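You operate a simulated robot arm through the tools that you are given. There is no shell and no other tool. Be economical: measure what you need, move in short steps, check, and stop when the job is done.

You run a simulated robot arm. Do the job below in one go: nothing can be reset, and whatever is moved stays where it is left.

## Task
Switch the oven off, let the rice cake cool and put it in the bread box.
Fine: wait till it stops steaming, then pull the oven drawer out; shut the flap and the drawer.

Only the result counts: the job must be done as asked and must still hold three seconds after the hand-in. Knocking over, shifting, dropping, spilling or breaking anything else fails it.

## Robot
A 6-joint arm with a two-finger parallel gripper on a trunk, on a base that drives. Base frame: it is fixed to the floor where the robot stands at the start and does not move with it; the origin is under the middle of the robot, x ahead of it, y to its left, z up. Readings come in mm, degrees, newtons and seconds.
With the tool pointing down near the work surface it reaches from about 100 to 760 mm from the robot's upright axis, wherever it stands. Its first joint turns from -166.0 to 166.0 degrees. Places, roughly: oven dial [600, 0, 900]; oven drawer [700, 100, 900]; bread box flap [200, -1700, 1200]; inside of the bread box [300, -1700, 1100]; ring dial [500, -100, 900]; warm switch [400, -500, 900]; cook lever [400, -400, 900]; rice key [400, -1100, 1300]; timer dial [600, -800, 900]. Payload 3.91 kg.
The tool frame sits at the grasp point between the pads (the TCP): z along the fingers, y along the line on which they close. The tips reach 30 mm beyond it. Largest opening 110 mm; finger width 20, thickness 10; the body of the gripper, 48 by 112 mm, starts 55 mm behind the TCP.
Orientation is that of the tool frame in the base frame, as a unit quaternion [w, x, y, z]. With the fingers straight down and closing along the base's y, the tool's x points along the base's -x, its y along +y and its z along -z.

## Interface
- The arm moves only by the tool move_arm. Its argument "targets" is a list of rows, each a list of 7 numbers: the finger opening in mm, from 0 to 110, then the shift along the tool's x, y, z in units of 300 mm (1.0 is 300 mm), then the turn, a rotation vector about the tool's x, y, z in units of 45 degrees (1.0 is 45 degrees). In form: [[claw, tx, ty, tz, ax, ay, az], ...]. A call has 1 to 12 rows; each row is the pose to reach, as a shift and turn from the pose commanded when the call began, along the tool's axes at that moment. A call with a number of a shift or a turn outside -1 to 1 is refused whole. Each row takes 0.2 s and may step no farther than 50 mm and 8.6 degrees from the row before; otherwise, or with a gripper value out of range, the whole call is refused. A pose out of reach is approached as far as the arm can. The call stops where the force on the tool passes 60 N (or 10 N more than at its start, if that is more) or the arm is blocked; 0.2 s more then pass. Each finger travels about 45 mm/s and halts on what it meets, pressing with about 21 N; the grip force reading is that of the motor and also rises with nothing between the fingers. The clock runs only during rows and for 0.2 s after the last one: add rows that repeat a pose to give the fingers time. The reply holds the time, the measured pose of the TCP, the force on the tool along the base axes, the opening and the grip force, in the units named above and with some noise, and new pictures: "views" is both (left out), scene, wrist or none.
- Cameras (640 x 400 px; columns grow to the right, rows downward): "scene" is now at [-0.9, 114.6, 1496.8]; the picture's right is [-0.42, -0.91, 0.00], its down [-0.59, 0.27, -0.76] and it looks along [0.69, -0.32, -0.65] (base axes); focal length 257 px, centre (320, 200). "wrist" rides on the gripper at [77, 7, -115] in the tool frame; the picture's right is [-0.09, 1.00, 0.00], its down [-0.80, -0.07, -0.59] and it looks along [-0.59, -0.05, 0.80] (tool axes); focal length 270 px, centre (320, 200). There is no depth. A picture from a camera that has moved, and an enlarged one, comes with that camera's place and axes in the base frame and with its lens.
- move_column(by): slides the trunk up (or, below 0, down) by that many mm; the arm and the scene camera ride with it, the base frame stays. It gives what a move gives, with no picture.
- steer(legs): drives the robot by 1 to 6 legs, each [ahead, turn to the left] in mm and degrees, along the robot's own axes; the way and the turn of a leg run together, so that a leg with both is an arc; at most 1500 mm and 180 degrees a leg. The arm and the cameras ride along, it lands a little off, and it stops where it bumps. It gives what a move gives, and a new picture of the scene camera.
- aim_head(pan, tilt): turns the head with the scene camera to pan (to the left, within 155 degrees either way) and tilt (down, from -29 to 69), counted from straight ahead of the robot. It gives what a move gives, and a new picture of the scene camera.
- zoom(camera, box): a new picture of the part [left, top, right, bottom] of that camera's present view, enlarged. It takes no simulated time.
- close_job(): hands the job in; it is judged then, once.

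Work in short steps. Places have to be worked out from the pictures, the camera data and where the tool is seen: move nearer, look again, correct. Check each grasp and each placing, and mend what went wrong. You have 120 turns and 170 pictures in all, those below and enlarged ones among them. Open the gripper and draw the arm clear of the work before you hand the job in, unless the task says otherwise; then end with one line.

The tools are called after "Request:" as a command line: name --pt "numbers of a row" for each row, then --argument value for the rest, lists and objects as JSON in quotes. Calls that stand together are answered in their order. move_arm: Moves the arm, as the interface text tells. Its arguments: {"type":"object","properties":{"targets":{"type":"array"},"views":{"type":"string","enum":["both","scene","wrist","none"]}},"required":["targets"]} The other tools are called the same way: move_column (by) slides the trunk up or down; steer (legs) drives the base; aim_head (pan, tilt) turns the head that bears the scene camera; zoom (camera, box) takes an enlarged picture of a part of a camera's view; close_job () hands the job in.

At the start:

```text
time: 0.0
eef_pos: [388.0, 183.9, 1213.8]
ee_rot: [0.0, 0.0, 1.0, 0.0]
ft_force: [-0.1, -0.1, 0.5]
width: 110.1
finger_force: 0.0
trunk travel left (down, up): [-450.0, 160.0]
robot x, y, heading: [-0.9, -1.4, -0.3]
head pan, tilt: [-24.6, 40.3]
```

scene: 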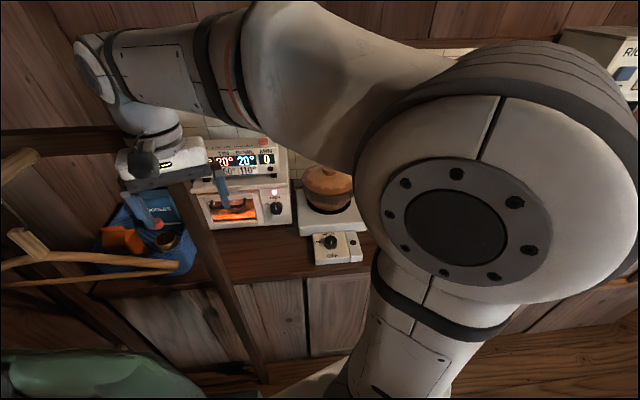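
wrist: 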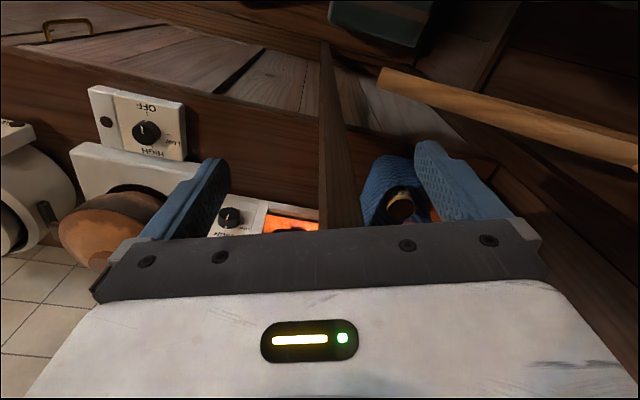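

The oven shows in the scene picture at about (235,190). I enlarge it to read dial and display.

Request:
zoom --camera "scene" --box '[170, 120, 370, 270]'

Request:
aim_head --pan -75 --tilt 20

```text
2.67 times, centred on (270, 195) of scene
camera zoom: at [-0.9, 114.6, 1496.8], right [-0.42, -0.91, 0.0], down [-0.59, 0.27, -0.76], along [0.69, -0.32, -0.65], focal length 686 px, centre (453, 213)
```

zoom: 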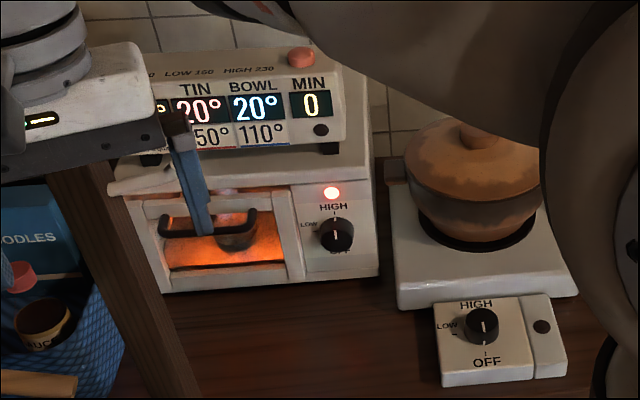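

```text
time: 1.2
eef_pos: [388.2, 183.7, 1214.3]
ee_rot: [0.001, 0.0, 1.0, 0.0]
ft_force: [-0.1, -0.3, 0.0]
width: 110.1
finger_force: 0.1
trunk travel left (down, up): [-450.0, 160.0]
robot x, y, heading: [0.5, 3.6, -0.2]
head pan, tilt: [-75.0, 20.0]
camera scene: at [-53.9, 60.0, 1528.6], right [-0.97, -0.26, 0.0], down [-0.09, 0.33, -0.94], along [0.24, -0.91, -0.34], focal length 257 px, centre (320, 200)
```

scene: 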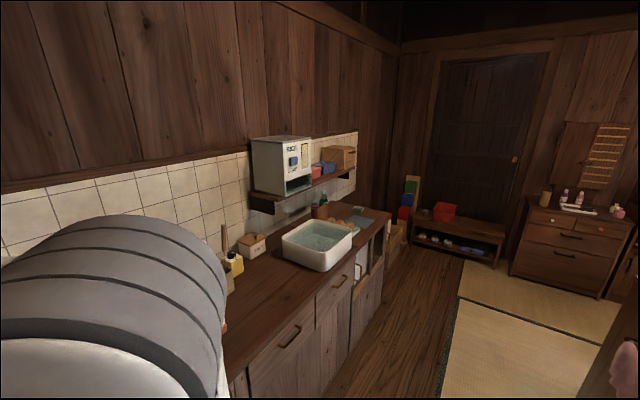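

The bread box seems to be the wooden box on the shelf at the right. I enlarge it.

Request:
zoom --camera "scene" --box '[240, 120, 400, 220]'

Request:
aim_head --pan 25 --tilt 40

```text
4.00 times, centred on (320, 170) of scene
camera zoom: at [-53.9, 60.0, 1528.6], right [-0.97, -0.26, 0.0], down [-0.09, 0.33, -0.94], along [0.24, -0.91, -0.34], focal length 1029 px, centre (320, 320)
```

zoom: 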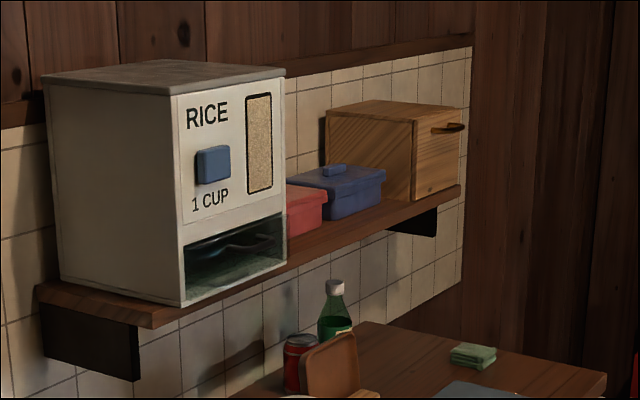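

```text
time: 3.0
eef_pos: [388.3, 183.3, 1214.4]
ee_rot: [0.0, 0.0, 1.0, 0.0]
ft_force: [0.6, -0.7, -0.2]
width: 110.3
finger_force: 0.0
trunk travel left (down, up): [-450.0, 160.0]
robot x, y, heading: [1.7, 0.8, 0.3]
head pan, tilt: [25.0, 40.0]
camera scene: at [-1.0, 185.8, 1497.3], right [0.42, -0.91, 0.0], down [-0.58, -0.27, -0.77], along [0.69, 0.32, -0.64], focal length 257 px, centre (320, 200)
```

scene: 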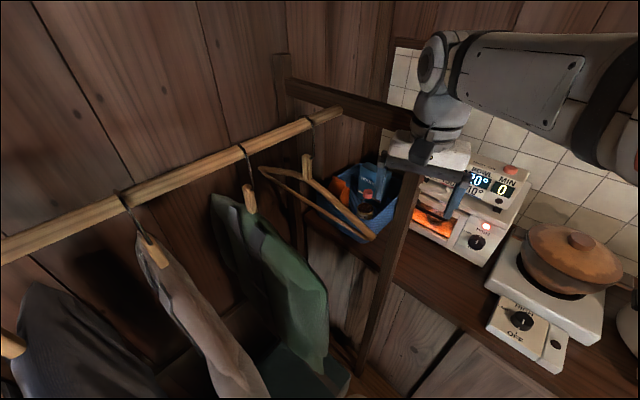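

I need a clearer view of the oven and the post in front of it, so I aim straight ahead.

Request:
aim_head --pan 0 --tilt 42

Request:
zoom --camera "scene" --box '[220, 120, 480, 282]'

```text
time: 3.8
eef_pos: [387.7, 184.6, 1214.5]
ee_rot: [0.0, 0.0, 1.0, 0.0]
ft_force: [0.1, -0.1, -0.1]
width: 110.1
finger_force: 0.0
trunk travel left (down, up): [-450.0, 160.0]
robot x, y, heading: [-0.7, 0.1, -0.1]
head pan, tilt: [0.0, 42.0]
camera scene: at [5.6, 150.0, 1494.3], right [0.0, -1.0, 0.0], down [-0.67, 0.0, -0.74], along [0.74, 0.0, -0.67], focal length 257 px, centre (320, 200)
```

scene: 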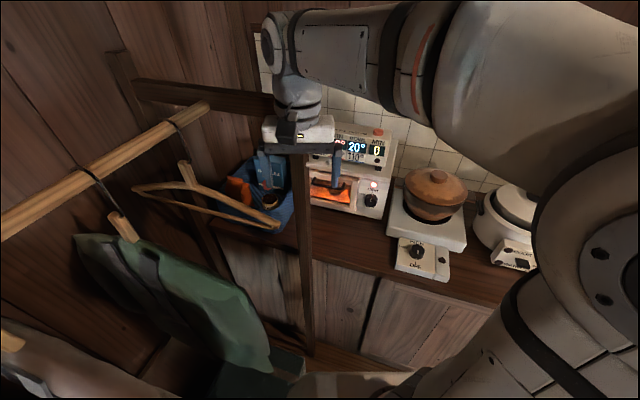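

```text
2.46 times, centred on (350, 201) of scene
camera zoom: at [5.6, 150.0, 1494.3], right [0.0, -1.0, 0.0], down [-0.67, 0.0, -0.74], along [0.74, 0.0, -0.67], focal length 633 px, centre (246, 198)
```

zoom: 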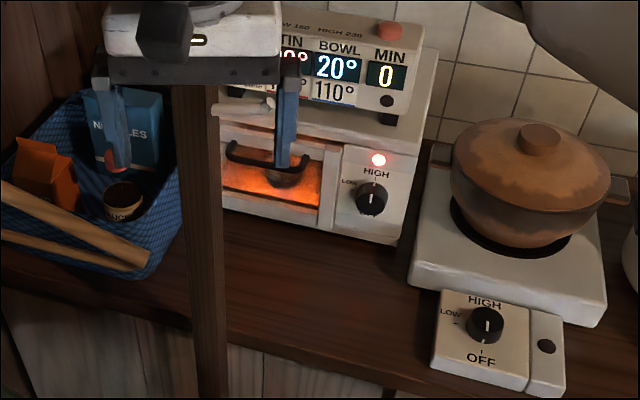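

The dial's pointer is at HIGH (top), OFF is at the bottom, so it turns anticlockwise. I judge the dial near (615,-15,945) and the post near (480,195). First I shift the arm to y≈-15, away from the post, and begin to roll the wrist.

Request:
move_arm --pt "110 0 -0.111 0 0 0 -0.1667" --pt "110 0 -0.222 0 0 0 -0.333" --pt "110 0 -0.333 0 0 0 -0.5" --pt "110 0 -0.444 0 0 0 -0.667" --pt "110 0 -0.555 0 0 0 -0.833" --pt "110 0 -0.667 0 0 0 -1.0" --views "none"

Request:
move_arm --pt "110 0 0 0 0 0 -0.1667" --pt "110 0 0 0 0 0 -0.333" --pt "110 0 0 0 0 0 -0.5" --pt "110 0 0 0 0 0 -0.667" --pt "110 0 0 0 0 0 -0.833" --pt "110 0 0 0 0 0 -1.0" --views "scene"

```text
time: 5.2
eef_pos: [389.0, -15.1, 1214.3]
ee_rot: [0.0, -0.383, 0.924, 0.0]
ft_force: [-0.7, 0.7, 0.3]
width: 110.1
finger_force: 0.0
trunk travel left (down, up): [-450.0, 160.0]
robot x, y, heading: [-1.2, 1.1, 0.1]
head pan, tilt: [0.0, 42.0]
```

```text
time: 6.6
eef_pos: [388.2, -16.4, 1214.3]
ee_rot: [0.0, 0.707, -0.707, -0.001]
ft_force: [-0.3, -0.4, -0.3]
width: 109.9
finger_force: 0.0
trunk travel left (down, up): [-450.0, 160.0]
robot x, y, heading: [-0.0, 1.4, 0.2]
head pan, tilt: [0.0, 42.0]
camera scene: at [5.5, 149.9, 1494.3], right [0.0, -1.0, 0.0], down [-0.67, 0.0, -0.74], along [0.74, 0.0, -0.67], focal length 257 px, centre (320, 200)
```

scene: 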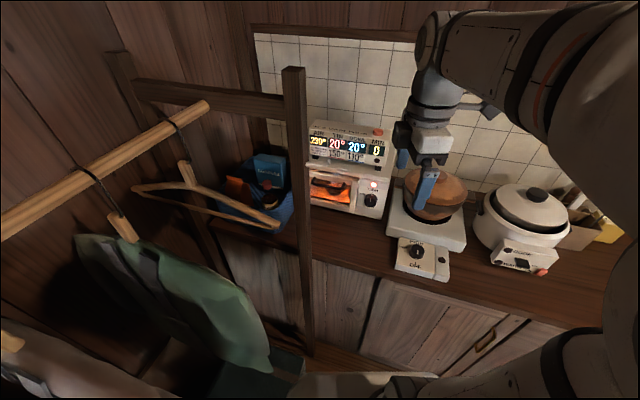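

The view is clear now; I enlarge the oven.

Request:
zoom --camera "scene" --box '[290, 110, 410, 225]'

Request:
move_arm --pt "110 0 0 0 0.1667 0 0" --pt "110 0 0 0 0.333 0 0" --pt "110 0 0 0 0.5 0 0" --pt "110 0 0 0 0.667 0 0" --pt "110 0 0 0 0.833 0 0" --pt "110 0 0 0 1.0 0 0" --views "none"

Request:
move_arm --pt "110 0 0 0 0.1667 0 0" --pt "110 0 0 0 0.333 0 0" --pt "110 0 0 0 0.5 0 0" --pt "110 0 0 0 0.667 0 0" --pt "110 0 0 0 0.833 0 0" --pt "110 0 0 0 1.0 0 0" --views "both"

```text
3.48 times, centred on (350, 168) of scene
camera zoom: at [5.5, 149.9, 1494.3], right [0.0, -1.0, 0.0], down [-0.67, 0.0, -0.74], along [0.74, 0.0, -0.67], focal length 895 px, centre (216, 313)
```

zoom: 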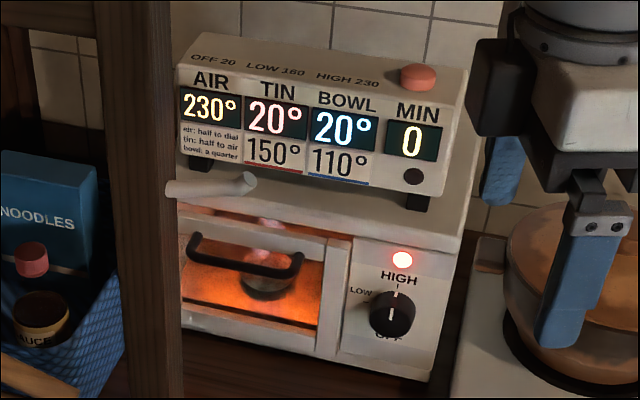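

```text
time: 8.0
eef_pos: [396.6, -14.3, 1201.5]
ee_rot: [-0.259, 0.66, -0.657, 0.255]
ft_force: [-0.4, 0.1, 0.1]
width: 110.3
finger_force: 0.1
trunk travel left (down, up): [-450.0, 160.0]
robot x, y, heading: [2.4, -1.3, 0.0]
head pan, tilt: [0.0, 42.0]
```

```text
time: 8.8
eef_pos: [415.4, -14.2, 1161.0]
ee_rot: [-0.341, 0.624, -0.624, 0.324]
ft_force: [-0.1, -0.8, 1.0]
width: 110.0
finger_force: 0.1
trunk travel left (down, up): [-450.0, 160.0]
robot x, y, heading: [-2.0, -3.0, 0.0]
head pan, tilt: [0.0, 42.0]
stopped in row 3: the arm was blocked; the commanded pose is now the measured one
camera scene: at [5.9, 149.9, 1493.1], right [0.0, -1.0, 0.0], down [-0.67, 0.0, -0.74], along [0.74, 0.0, -0.67], focal length 257 px, centre (320, 200)
camera wrist: at [316.9, -94.1, 1215.7], right [-0.56, 0.1, -0.82], down [-0.46, 0.79, 0.41], along [0.69, 0.61, -0.39], focal length 270 px, centre (320, 200)
```

scene: 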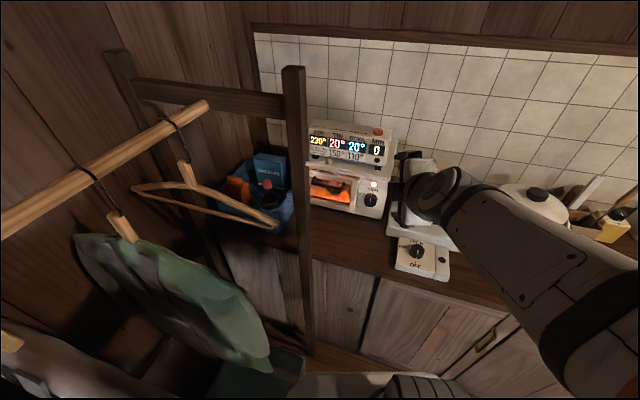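
wrist: 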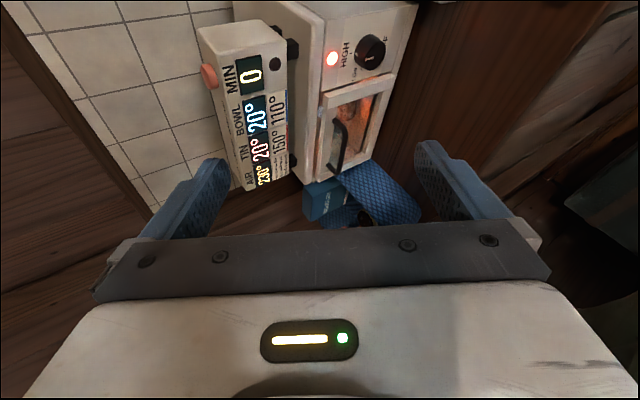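

The arm was blocked with the wrist close in; the tool is pitched to about 56° from down. I move forward and down while pitching the rest.

Request:
move_arm --pt "110 0 -0.014 0.11 0 0 0" --pt "110 0 -0.028 0.22 0.1 0 0" --pt "110 0 -0.042 0.33 0.25 0 0" --pt "110 0 -0.057 0.443 0.4 0 0" --pt "110 0 -0.057 0.443 0.55 0 0" --pt "110 0 -0.057 0.443 0.7 0 0" --pt "110 0 -0.057 0.443 0.755 0 0" --views "wrist"

```text
time: 10.4
eef_pos: [548.6, -12.2, 1107.5]
ee_rot: [0.511, -0.496, 0.5, -0.493]
ft_force: [0.8, -0.4, -1.0]
width: 110.2
finger_force: 0.1
out of reach, approached as far as the arm can: row 2, 3, 6, 7
trunk travel left (down, up): [-450.0, 160.0]
robot x, y, heading: [3.1, 1.5, -0.0]
head pan, tilt: [0.0, 42.0]
camera wrist: at [434.9, -89.6, 1097.4], right [0.01, 0.11, -0.99], down [-0.61, 0.79, 0.08], along [0.8, 0.6, 0.07], focal length 270 px, centre (320, 200)
```

wrist: 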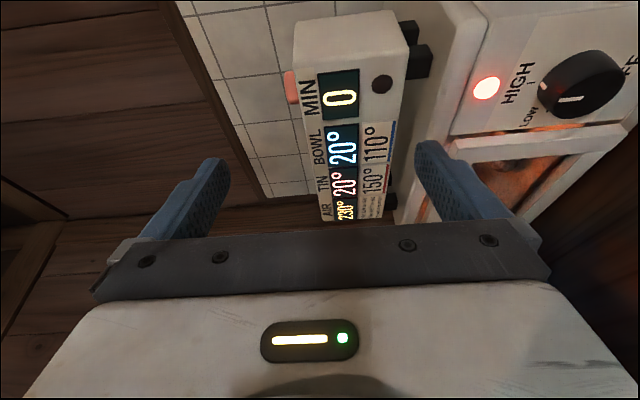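

Dial triangulates to about (640,-19,920). The camera on the right side would meet the burner's control box when lowered, so I roll so that the camera is on top.

Request:
move_arm --pt "110 0 0 0 0 0 -0.18" --pt "110 0 0 0 0 0 -0.36" --pt "110 0 0 0 0 0 -0.54" --pt "110 0 0 0 0 0 -0.72" --pt "80 0 0 0 0 0 -0.88" --pt "80 0 0 0 0 0 -1.0" --views "none"

Request:
move_arm --pt "80 0 0 0 0 0 -0.18" --pt "80 0 0 0 0 0 -0.36" --pt "80 0 0 0 0 0 -0.54" --pt "80 0 0 0 0 0 -0.72" --pt "80 0 0 0 0 0 -0.88" --pt "80 0 0 0 0 0 -1.0" --views "both"

```text
time: 11.8
eef_pos: [549.6, -12.1, 1108.3]
ee_rot: [-0.281, 0.65, -0.272, 0.652]
ft_force: [0.2, 0.4, 0.5]
width: 80.0
finger_force: 0.0
trunk travel left (down, up): [-450.0, 160.0]
robot x, y, heading: [2.9, -0.1, -0.1]
head pan, tilt: [0.0, 42.0]
```

```text
time: 13.2
eef_pos: [542.6, -33.8, 1117.5]
ee_rot: [-0.023, 0.705, -0.002, 0.708]
ft_force: [-0.5, 0.0, 0.3]
width: 80.1
finger_force: 0.1
out of reach, approached as far as the arm can: row 6
trunk travel left (down, up): [-450.0, 160.0]
robot x, y, heading: [0.4, 1.2, -0.2]
head pan, tilt: [0.0, 42.0]
camera scene: at [4.9, 149.8, 1494.3], right [0.0, -1.0, 0.0], down [-0.67, 0.0, -0.74], along [0.74, 0.0, -0.67], focal length 257 px, centre (320, 200)
camera wrist: at [427.3, -46.6, 1191.8], right [0.03, -0.99, -0.12], down [-0.59, 0.08, -0.8], along [0.8, 0.1, -0.59], focal length 270 px, centre (320, 200)
```

scene: 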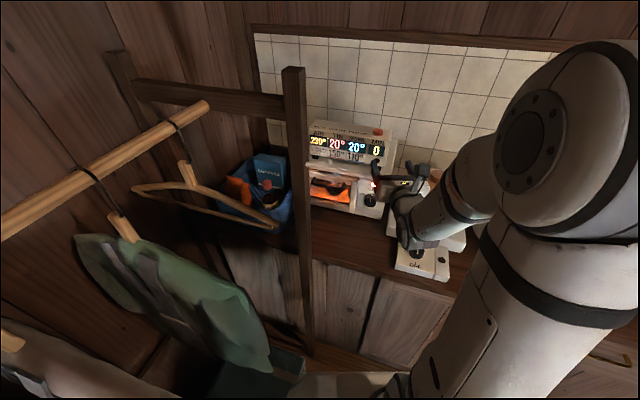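
wrist: 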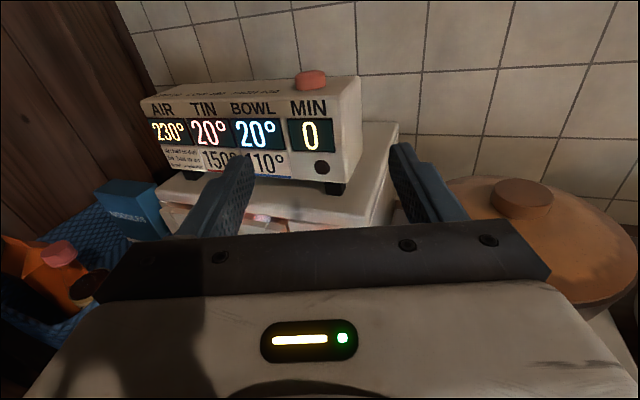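

Oriented with camera on top; counter is at about z 827 so lowering leaves room. I lower the trunk by 190 mm and look.

Request:
move_column --by -190

Request:
move_arm --pt "80 0 -0.05 0 0 0 0" --pt "80 0 -0.05 0 0 0 0" --views "both"

```text
time: 15.3
eef_pos: [542.0, -33.7, 926.1]
ee_rot: [-0.025, 0.706, -0.003, 0.708]
ft_force: [0.4, -0.2, 0.2]
width: 79.8
finger_force: 0.0
trunk travel left (down, up): [-260.0, 350.0]
robot x, y, heading: [1.0, -3.0, -0.1]
head pan, tilt: [0.0, 42.0]
```

```text
time: 15.9
eef_pos: [541.2, -25.6, 930.7]
ee_rot: [-0.029, 0.706, -0.004, 0.707]
ft_force: [-0.6, -0.1, -0.5]
width: 80.0
finger_force: 0.0
out of reach, approached as far as the arm can: row 1, 2
trunk travel left (down, up): [-260.0, 350.0]
robot x, y, heading: [0.7, 2.1, -0.1]
head pan, tilt: [0.0, 42.0]
camera scene: at [5.5, 149.9, 1304.3], right [0.0, -1.0, 0.0], down [-0.67, 0.0, -0.74], along [0.74, 0.0, -0.67], focal length 257 px, centre (320, 200)
camera wrist: at [427.6, -39.2, 1005.5], right [0.04, -0.99, -0.13], down [-0.6, 0.09, -0.8], along [0.8, 0.11, -0.59], focal length 270 px, centre (320, 200)
```

scene: 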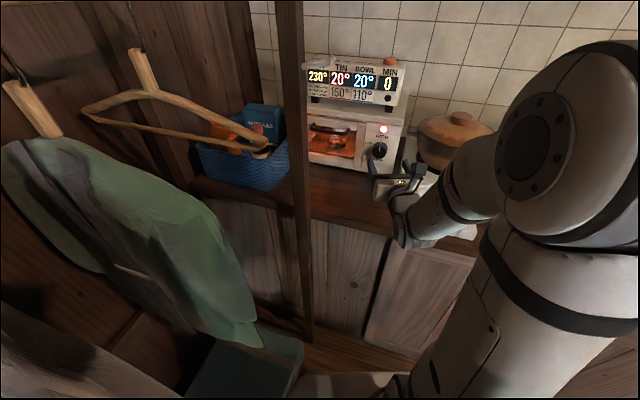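
wrist: 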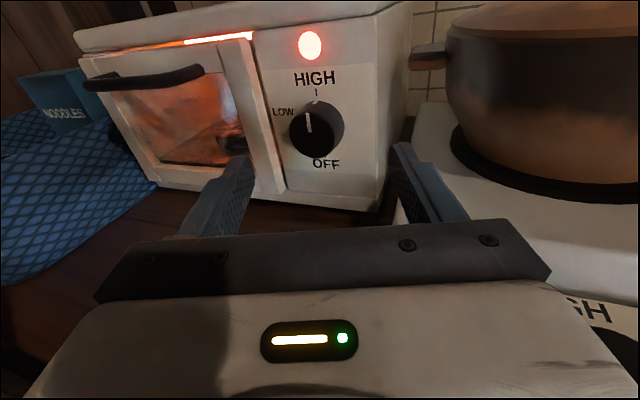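

Both views place the knob's front at about (636,-14,919), 37 mm across. I move 50 mm forward, aligned to it.

Request:
move_arm --pt "70 -0.02 -0.015 0.084 -0.02 0 -0.03" --pt "70 -0.042 -0.031 0.168 -0.044 0 -0.06" --pt "70 -0.042 -0.031 0.168 -0.044 0 -0.06" --views "both"

```text
time: 16.7
eef_pos: [589.9, -46.3, 931.8]
ee_rot: [-0.015, 0.709, 0.001, 0.706]
ft_force: [0.0, 0.8, 0.1]
width: 70.1
finger_force: 0.1
out of reach, approached as far as the arm can: row 1, 2, 3
trunk travel left (down, up): [-260.0, 350.0]
robot x, y, heading: [1.6, -3.2, 0.0]
head pan, tilt: [0.0, 42.0]
camera scene: at [5.7, 150.0, 1304.3], right [0.0, -1.0, 0.0], down [-0.67, 0.0, -0.74], along [0.74, 0.0, -0.67], focal length 257 px, centre (320, 200)
camera wrist: at [476.0, -56.9, 1008.0], right [0.02, -0.99, -0.11], down [-0.6, 0.07, -0.8], along [0.8, 0.08, -0.59], focal length 270 px, centre (320, 200)
```

scene: 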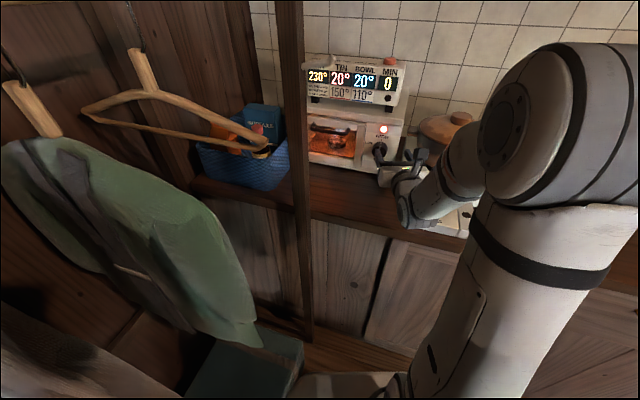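
wrist: 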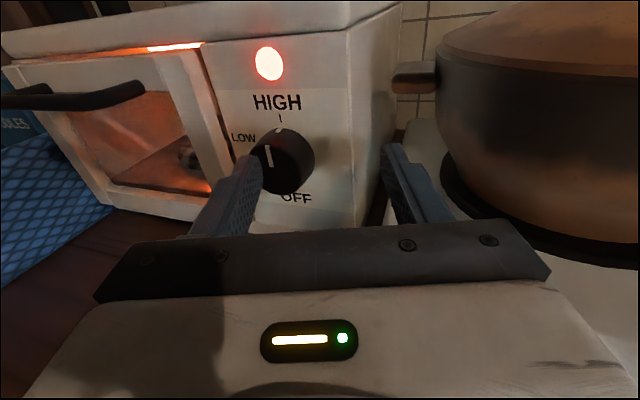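

The roll joint seems to be at its limit with the camera on top. I roll back 45° (camera up-right) and centre on the dial, planning to turn it in several short strokes.

Request:
move_arm --pt "70 0 0 0 0 0 0.18" --pt "70 -0.01 -0.03 0 0 0 0.36" --pt "70 -0.02 -0.06 0 0 0 0.54" --pt "70 -0.03 -0.09 0 0 0 0.72" --pt "70 -0.043 -0.107 0 0 0 0.9" --pt "70 -0.043 -0.107 0 0 0 1.0" --pt "70 -0.043 -0.107 0 0 0 1.0" --views "wrist"

```text
time: 18.3
eef_pos: [592.2, -16.9, 919.1]
ee_rot: [-0.265, 0.653, -0.269, 0.656]
ft_force: [-1.0, 0.2, -0.5]
width: 69.9
finger_force: 0.0
trunk travel left (down, up): [-260.0, 350.0]
robot x, y, heading: [-0.0, 0.2, 0.0]
head pan, tilt: [0.0, 42.0]
camera wrist: at [475.9, -74.3, 966.9], right [0.0, -0.65, -0.76], down [-0.59, 0.62, -0.52], along [0.81, 0.45, -0.38], focal length 270 px, centre (320, 200)
```

wrist: 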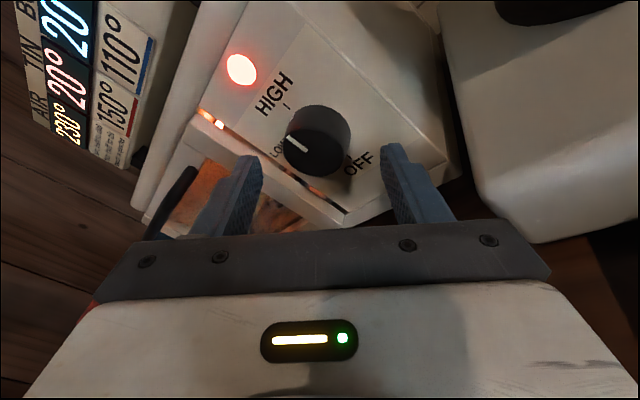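

Now reachable and aligned. I go 35 mm forward with the knob between the fingers, rolling a bit more to gain stroke.

Request:
move_arm --pt "70 -0.012 -0.012 0.03 0 0 0.17" --pt "70 -0.012 -0.012 0.06 0 0 0.34" --pt "70 -0.012 -0.012 0.09 0 0 0.34" --pt "70 -0.012 -0.012 0.115 0 0 0.34" --pt "70 -0.012 -0.012 0.115 0 0 0.34" --views "wrist"

```text
time: 19.2
eef_pos: [612.3, -12.2, 917.6]
ee_rot: [-0.35, 0.613, -0.356, 0.613]
ft_force: [-41.1, 0.0, 9.2]
width: 66.0
finger_force: 0.1
trunk travel left (down, up): [-260.0, 350.0]
robot x, y, heading: [1.2, 1.6, 0.1]
head pan, tilt: [0.0, 42.0]
stopped in row 4: the force on the tool passed its limit (the readings are from after the stop); the commanded pose is now the measured one
camera wrist: at [497.8, -80.3, 949.1], right [-0.01, -0.42, -0.91], down [-0.59, 0.73, -0.34], along [0.81, 0.53, -0.26], focal length 270 px, centre (320, 200)
```

wrist: 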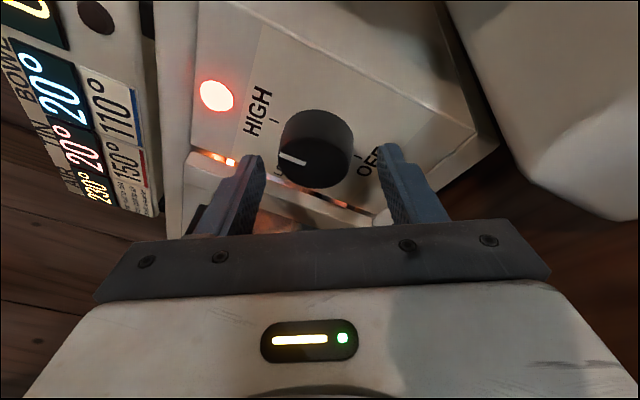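

The fingertips touched the oven: its front is yawed about 16° (right side nearer). I back off and turn the tool to match the face's normal.

Request:
move_arm --pt "66 0 0 -0.064 0 0 0" --pt "60 -0.017 -0.012 -0.064 -0.09 0.15 0" --pt "60 -0.034 -0.025 -0.064 -0.178 0.308 0" --pt "60 -0.034 -0.025 -0.064 -0.178 0.308 0" --views "both"

Request:
zoom --camera "scene" --box '[290, 80, 430, 190]'

```text
time: 20.2
eef_pos: [601.1, 1.6, 914.5]
ee_rot: [-0.259, 0.559, -0.438, 0.655]
ft_force: [-0.6, 0.3, 0.8]
width: 60.1
finger_force: 0.1
trunk travel left (down, up): [-260.0, 350.0]
robot x, y, heading: [-3.8, -2.5, -0.2]
head pan, tilt: [0.0, 42.0]
camera scene: at [5.4, 150.1, 1304.3], right [0.0, -1.0, 0.0], down [-0.67, 0.0, -0.74], along [0.74, 0.0, -0.67], focal length 257 px, centre (320, 200)
camera wrist: at [471.1, -32.6, 947.4], right [-0.13, -0.41, -0.9], down [-0.37, 0.87, -0.34], along [0.92, 0.29, -0.26], focal length 270 px, centre (320, 200)
```

scene: 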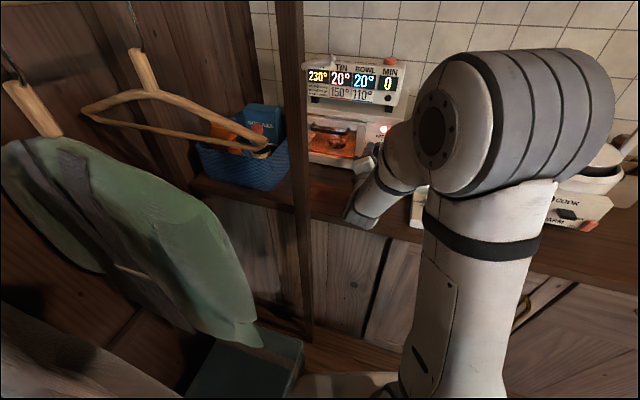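
wrist: 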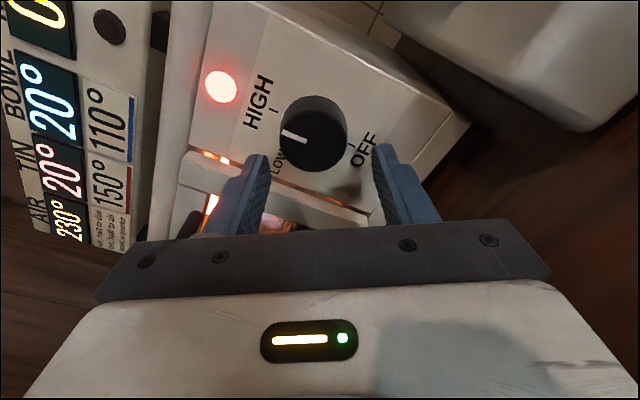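

```text
3.64 times, centred on (360, 135) of scene
camera zoom: at [5.4, 150.1, 1304.3], right [0.0, -1.0, 0.0], down [-0.67, 0.0, -0.74], along [0.74, 0.0, -0.67], focal length 935 px, centre (174, 436)
```

zoom: 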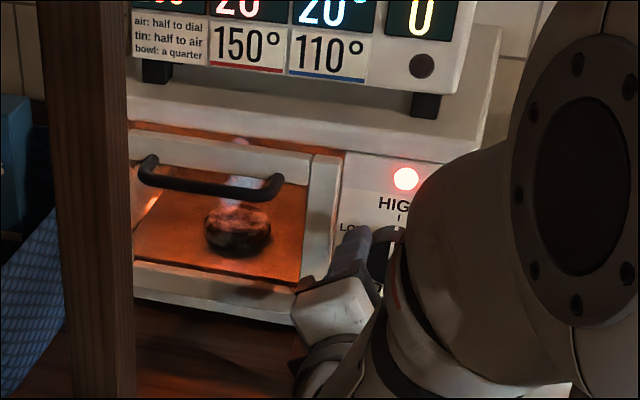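

Face-on now; the rice cake is steaming in the drawer. I shift slightly up-right and go 24 mm forward with a 52 mm opening.

Request:
move_arm --pt "54 0.027 -0.007 0.0 0 0 0" --pt "52 0.027 -0.007 0.04 0 0 0" --pt "52 0.027 -0.007 0.06 0 0 0" --pt "52 0.027 -0.007 0.08 0 0 0" --views "wrist"

```text
time: 21.2
eef_pos: [619.3, -11.0, 920.7]
ee_rot: [-0.261, 0.559, -0.438, 0.654]
ft_force: [-6.0, 2.8, -0.2]
width: 52.2
finger_force: 0.0
trunk travel left (down, up): [-260.0, 350.0]
robot x, y, heading: [-3.2, -0.7, -0.4]
head pan, tilt: [0.0, 42.0]
camera wrist: at [490.2, -46.0, 953.0], right [-0.13, -0.41, -0.9], down [-0.37, 0.87, -0.34], along [0.92, 0.29, -0.26], focal length 270 px, centre (320, 200)
```

wrist: 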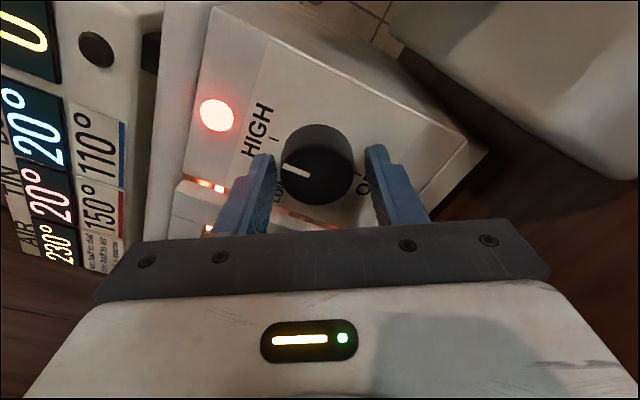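

The knob is between the fingers with light contact. I close on it.

Request:
move_arm --pt "30 0 0 -0.005 0 0 0" --pt "30 0 0 -0.005 0 0 0" --pt "30 0 0 -0.005 0 0 0" --views "wrist"

```text
time: 22.0
eef_pos: [619.8, -10.4, 921.2]
ee_rot: [-0.261, 0.558, -0.437, 0.655]
ft_force: [9.2, 0.3, 8.3]
width: 41.0
finger_force: 45.0
trunk travel left (down, up): [-260.0, 350.0]
robot x, y, heading: [-0.5, -1.6, -0.5]
head pan, tilt: [0.0, 42.0]
camera wrist: at [490.2, -45.4, 953.8], right [-0.12, -0.41, -0.91], down [-0.37, 0.87, -0.34], along [0.92, 0.29, -0.26], focal length 270 px, centre (320, 200)
```

wrist: 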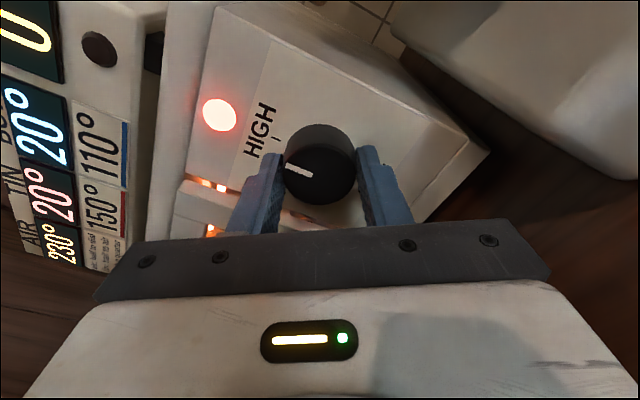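

Gripped (41 mm). I turn it anticlockwise by 45°.

Request:
move_arm --pt "30 0 0 0 0 0 -0.17" --pt "30 0 0 0 0 0 -0.34" --pt "30 0 0 0 0 0 -0.51" --pt "30 0 0 0 0 0 -0.68" --pt "30 0 0 0 0 0 -0.85" --pt "30 0 0 0 0 0 -1.0" --views "wrist"

```text
time: 23.4
eef_pos: [616.5, -12.0, 917.8]
ee_rot: [-0.028, 0.671, -0.195, 0.715]
ft_force: [-8.2, 22.9, 8.1]
width: 41.3
finger_force: 45.4
out of reach, approached as far as the arm can: row 6
trunk travel left (down, up): [-260.0, 350.0]
robot x, y, heading: [-1.2, -1.4, 0.1]
head pan, tilt: [0.0, 42.0]
stopped in row 6: the force on the tool passed its limit (the readings are from after the stop); the commanded pose is now the measured one
camera wrist: at [497.4, -13.9, 985.4], right [-0.21, -0.89, -0.4], down [-0.48, 0.45, -0.75], along [0.85, 0.03, -0.53], focal length 270 px, centre (320, 200)
```

wrist: 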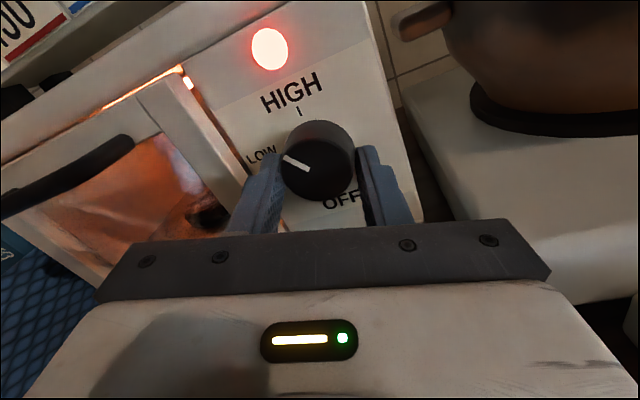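

The pointer followed to LOW. I release, roll back 45° and regrip in one call.

Request:
move_arm --pt "54 0.004 -0.005 0.0 0 0 0" --pt "54 0.008 -0.011 0.004 0 0 0.0" --pt "54 0.008 -0.011 0.004 0 0 0.18" --pt "54 0.008 -0.011 0.004 0 0 0.36" --pt "54 0.008 -0.011 0.004 0 0 0.54" --pt "54 0.008 -0.011 0.004 0 0 0.72" --pt "54 0.008 -0.011 0.004 0 0 0.9" --pt "54 0.008 -0.011 0.004 0 0 1.0" --pt "30 0.008 -0.011 0.004 0 0 1.0" --pt "30 0.008 -0.011 0.004 0 0 1.0" --pt "30 0.008 -0.011 0.004 0 0 1.0" --views "wrist"

```text
time: 25.8
eef_pos: [616.2, -14.5, 921.1]
ee_rot: [-0.298, 0.544, -0.442, 0.648]
ft_force: [-41.7, -10.4, -2.0]
width: 44.8
finger_force: 15.1
trunk travel left (down, up): [-260.0, 350.0]
robot x, y, heading: [-5.6, -2.1, 0.1]
head pan, tilt: [0.0, 42.0]
camera wrist: at [487.7, -56.5, 945.5], right [-0.07, -0.35, -0.93], down [-0.38, 0.87, -0.3], along [0.92, 0.34, -0.2], focal length 270 px, centre (320, 200)
```

wrist: 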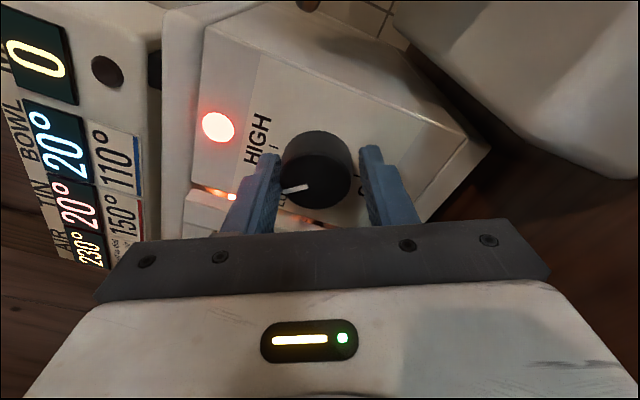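

The tips press on the panel; I back off 4 mm and let the fingers close.

Request:
move_arm --pt "46 0 0 -0.013 0 0 0" --pt "30 0 -0.006 -0.013 0 0 0" --pt "30 0 -0.006 -0.013 0 0 0" --pt "30 0 -0.006 -0.013 0 0 0" --views "wrist"

```text
time: 26.8
eef_pos: [617.9, -11.5, 920.5]
ee_rot: [-0.298, 0.545, -0.44, 0.648]
ft_force: [5.3, 5.1, -2.2]
width: 41.0
finger_force: 44.9
trunk travel left (down, up): [-260.0, 350.0]
robot x, y, heading: [2.8, 0.7, 0.2]
head pan, tilt: [0.0, 42.0]
camera wrist: at [488.8, -52.7, 945.7], right [-0.07, -0.36, -0.93], down [-0.39, 0.87, -0.3], along [0.92, 0.34, -0.2], focal length 270 px, centre (320, 200)
```

wrist: 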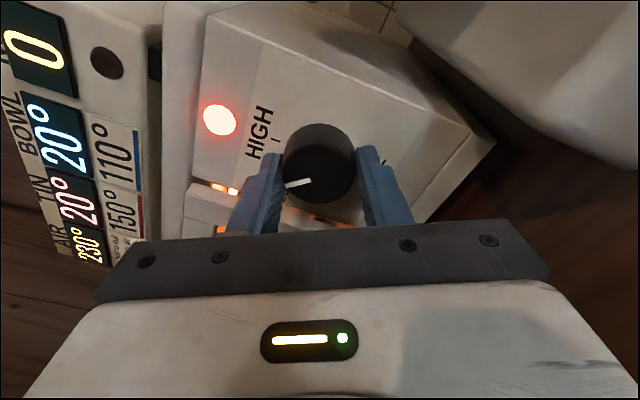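

Gripped again. Second stroke: turn 45° anticlockwise, then open.

Request:
move_arm --pt "30 0 0 0 0 0 -0.17" --pt "30 0 0 0 0 0 -0.34" --pt "30 0 0 0 0 0 -0.51" --pt "30 0 0 0 0 0 -0.68" --pt "30 0 0 0 0 0 -0.85" --pt "30 0 0 0 0 0 -1.0" --pt "54 0 0 -0.005 0 0 -1.0" --pt "54 0 0 -0.005 0 0 -1.0" --views "wrist"

```text
time: 28.6
eef_pos: [616.0, -12.9, 920.9]
ee_rot: [-0.032, 0.67, -0.199, 0.715]
ft_force: [0.1, 0.2, -0.4]
width: 54.1
finger_force: 0.1
trunk travel left (down, up): [-260.0, 350.0]
robot x, y, heading: [2.2, 2.4, 0.0]
head pan, tilt: [0.0, 42.0]
camera wrist: at [495.0, -14.9, 987.4], right [-0.21, -0.89, -0.41], down [-0.48, 0.46, -0.75], along [0.85, 0.04, -0.52], focal length 270 px, centre (320, 200)
```

wrist: 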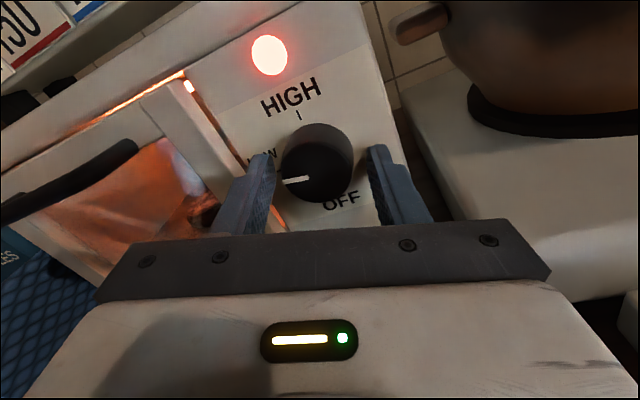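

About 80° done. Roll back and regrip.

Request:
move_arm --pt "54 0 0 -0.006 0 0 0.18" --pt "54 0 0 -0.006 0 0 0.36" --pt "54 0 0 -0.006 0 0 0.54" --pt "54 0 0 -0.006 0 0 0.72" --pt "54 0 0 -0.003 0 0 0.9" --pt "54 0 0 -0.003 0 0 1.0" --pt "30 0 0 -0.003 0 0 1.0" --pt "30 0 0 -0.003 0 0 1.0" --pt "30 0 0 -0.003 0 0 1.0" --pt "30 0 0 -0.003 0 0 1.0" --views "none"

Request:
move_arm --pt "30 0 0 0 0 0 -0.17" --pt "30 0 0 0 0 0 -0.34" --pt "30 0 0 0 0 0 -0.51" --pt "30 0 0 0 0 0 -0.68" --pt "30 0 0 0 0 0 -0.85" --pt "30 0 0 0 0 0 -1.0" --pt "54 0 0 -0.005 0 0 -1.0" --pt "54 0 0 -0.005 0 0 -1.0" --views "wrist"

```text
time: 30.8
eef_pos: [614.2, -13.6, 921.8]
ee_rot: [-0.298, 0.544, -0.44, 0.649]
ft_force: [1.0, 0.0, 0.1]
width: 40.3
finger_force: 44.8
trunk travel left (down, up): [-260.0, 350.0]
robot x, y, heading: [0.1, -2.4, -0.0]
head pan, tilt: [0.0, 42.0]
```

```text
time: 32.6
eef_pos: [612.0, -12.2, 920.5]
ee_rot: [-0.031, 0.67, -0.2, 0.714]
ft_force: [0.9, 0.2, -0.1]
width: 54.1
finger_force: 0.1
trunk travel left (down, up): [-260.0, 350.0]
robot x, y, heading: [2.3, 0.5, 0.4]
head pan, tilt: [0.0, 42.0]
camera wrist: at [492.5, -15.1, 987.6], right [-0.21, -0.89, -0.41], down [-0.48, 0.46, -0.75], along [0.85, 0.04, -0.53], focal length 270 px, centre (320, 200)
```

wrist: 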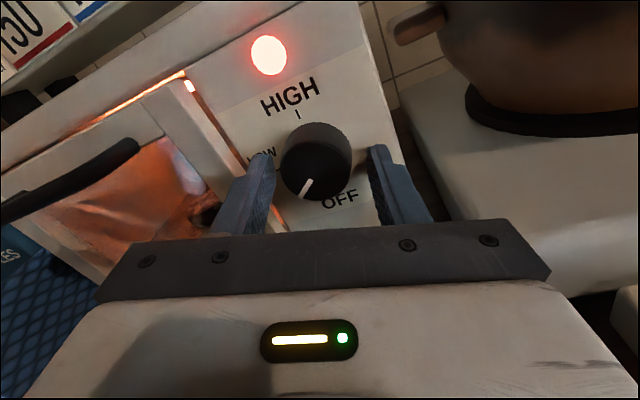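

One more stroke, advancing 2 mm.

Request:
move_arm --pt "54 0 0 0 0 0 0.18" --pt "54 0 0 0 0 0 0.36" --pt "54 0 0 0 0 0 0.54" --pt "54 0 0 0 0 0 0.72" --pt "54 0 0 0.007 0 0 0.9" --pt "54 0 0 0.007 0 0 1.0" --pt "30 0 0 0.007 0 0 1.0" --pt "30 0 0 0.007 0 0 1.0" --pt "30 0 0 0.007 0 0 1.0" --pt "30 0 0 0.007 0 0 1.0" --views "none"

Request:
move_arm --pt "30 0 0 0 0 0 -0.17" --pt "30 0 0 0 0 0 -0.34" --pt "30 0 0 0 0 0 -0.51" --pt "30 0 0 0 0 0 -0.68" --pt "30 0 0 0 0 0 -0.85" --pt "30 0 0 0 0 0 -1.0" --pt "54 0 0 -0.005 0 0 -1.0" --pt "54 0 0 -0.005 0 0 -1.0" --views "wrist"

```text
time: 34.8
eef_pos: [616.5, -12.8, 921.1]
ee_rot: [-0.298, 0.543, -0.441, 0.649]
ft_force: [3.4, 0.4, 6.3]
width: 40.3
finger_force: 45.7
trunk travel left (down, up): [-260.0, 350.0]
robot x, y, heading: [2.8, -0.1, 0.1]
head pan, tilt: [0.0, 42.0]
```

```text
time: 36.6
eef_pos: [613.6, -13.9, 920.2]
ee_rot: [-0.03, 0.671, -0.2, 0.714]
ft_force: [0.4, -0.3, 0.5]
width: 54.0
finger_force: 0.1
trunk travel left (down, up): [-260.0, 350.0]
robot x, y, heading: [1.4, 2.4, -0.0]
head pan, tilt: [0.0, 42.0]
camera wrist: at [493.2, -15.3, 988.0], right [-0.21, -0.89, -0.41], down [-0.48, 0.46, -0.75], along [0.85, 0.04, -0.53], focal length 270 px, centre (320, 200)
```

wrist: 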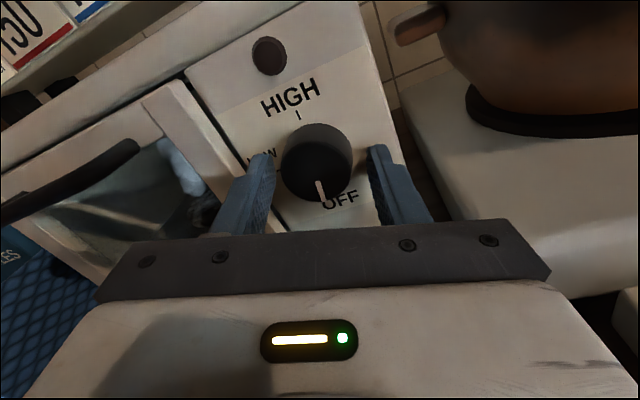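

The lamp and glow are out. I check the pointer by zoom.

Request:
zoom --camera "wrist" --box '[230, 30, 390, 230]'

Request:
zoom --camera "scene" --box '[290, 50, 430, 190]'

```text
2.00 times, centred on (310, 130) of wrist
camera zoom: at [493.2, -15.3, 988.0], right [-0.21, -0.89, -0.41], down [-0.48, 0.46, -0.75], along [0.85, 0.04, -0.53], focal length 541 px, centre (340, 340)
```

zoom: 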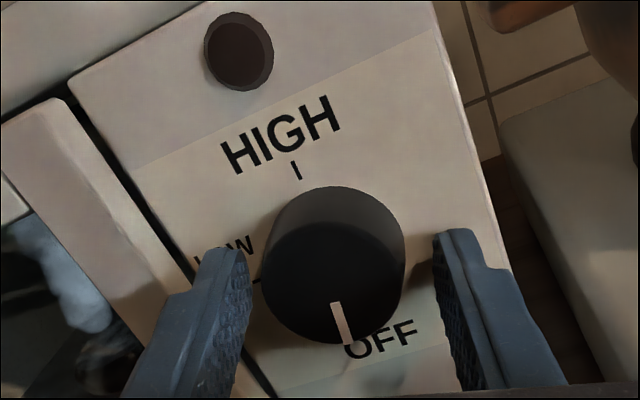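

```text
2.86 times, centred on (360, 120) of scene
camera zoom: at [5.3, 150.0, 1304.2], right [0.0, -1.0, 0.0], down [-0.67, 0.0, -0.74], along [0.74, 0.0, -0.67], focal length 735 px, centre (206, 429)
```

zoom: 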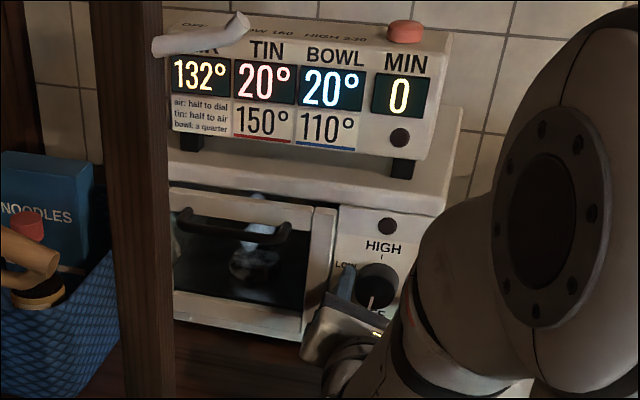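

Dial at OFF, oven dark, the cake still steams. While it cools I will open the bread box flap first. I draw the arm back from the dial.

Request:
move_arm --pt "54 0 0 -0.1 0 0 0.1" --pt "70 0 0 -0.2 0 0 0.25" --pt "80 0.05 0 -0.25 0 0 0.4" --views "none"

Request:
aim_head --pan -130 --tilt 35

```text
time: 37.4
eef_pos: [539.9, 1.8, 934.8]
ee_rot: [-0.14, 0.631, -0.302, 0.7]
ft_force: [-0.7, -0.4, -0.7]
width: 80.0
finger_force: 0.0
trunk travel left (down, up): [-260.0, 350.0]
robot x, y, heading: [1.6, 2.3, 0.2]
head pan, tilt: [0.0, 42.0]
```

```text
time: 39.5
eef_pos: [540.5, 1.8, 934.6]
ee_rot: [-0.139, 0.632, -0.302, 0.701]
ft_force: [0.0, -0.1, -0.6]
width: 79.7
finger_force: 0.1
trunk travel left (down, up): [-260.0, 350.0]
robot x, y, heading: [3.1, -1.1, 0.0]
head pan, tilt: [-130.0, 35.0]
camera scene: at [-134.9, 82.5, 1314.8], right [-0.77, 0.64, 0.0], down [0.37, 0.44, -0.82], along [-0.53, -0.63, -0.57], focal length 257 px, centre (320, 200)
```

scene: 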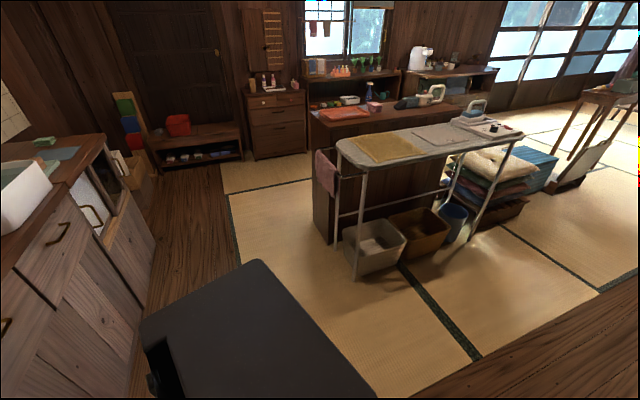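

The tatami looks flush and the lane is free. I drive back 450 mm, turn right and go along the counter to y≈-1700, then face the wall.

Request:
steer --legs '[[-450, 0], [0, -90], [1400, 0]]'

Request:
aim_head --pan 50 --tilt 15

```text
time: 52.5
eef_pos: [-500.3, -1914.4, 935.8]
ee_rot: [-0.408, -0.222, 0.664, -0.586]
ft_force: [0.0, -0.2, -0.8]
width: 79.9
finger_force: 0.1
trunk travel left (down, up): [-260.0, 350.0]
robot x, y, heading: [-485.2, -1380.7, -92.4]
head pan, tilt: [-130.0, 35.0]
camera scene: at [-394.7, -1245.8, 1314.8], right [0.67, 0.74, 0.0], down [0.42, -0.39, -0.82], along [-0.61, 0.55, -0.57], focal length 257 px, centre (320, 200)
```

scene: 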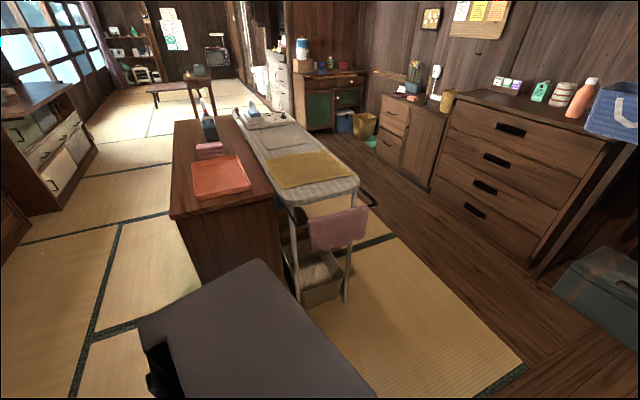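

```text
time: 55.2
eef_pos: [-500.0, -1915.2, 934.1]
ee_rot: [-0.408, -0.222, 0.664, -0.586]
ft_force: [-0.4, 0.7, 0.6]
width: 79.9
finger_force: 0.0
trunk travel left (down, up): [-260.0, 350.0]
robot x, y, heading: [-481.8, -1374.8, -92.6]
head pan, tilt: [50.0, 15.0]
camera scene: at [-260.5, -1368.0, 1346.8], right [-0.67, -0.74, 0.0], down [-0.19, 0.17, -0.97], along [0.71, -0.65, -0.26], focal length 257 px, centre (320, 200)
```

scene: 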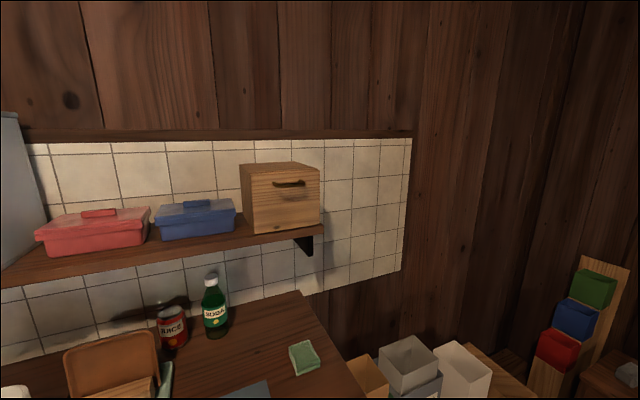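

The box is in full view. I enlarge it.

Request:
zoom --camera "scene" --box '[200, 140, 340, 260]'

```text
3.33 times, centred on (270, 200) of scene
camera zoom: at [-260.5, -1368.0, 1346.8], right [-0.67, -0.74, 0.0], down [-0.19, 0.17, -0.97], along [0.71, -0.65, -0.26], focal length 857 px, centre (487, 200)
```

zoom: 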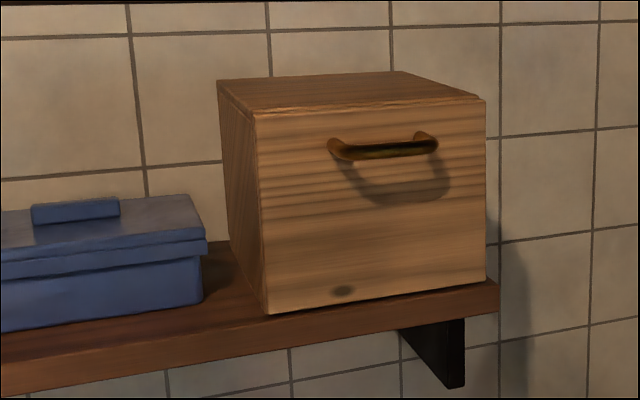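

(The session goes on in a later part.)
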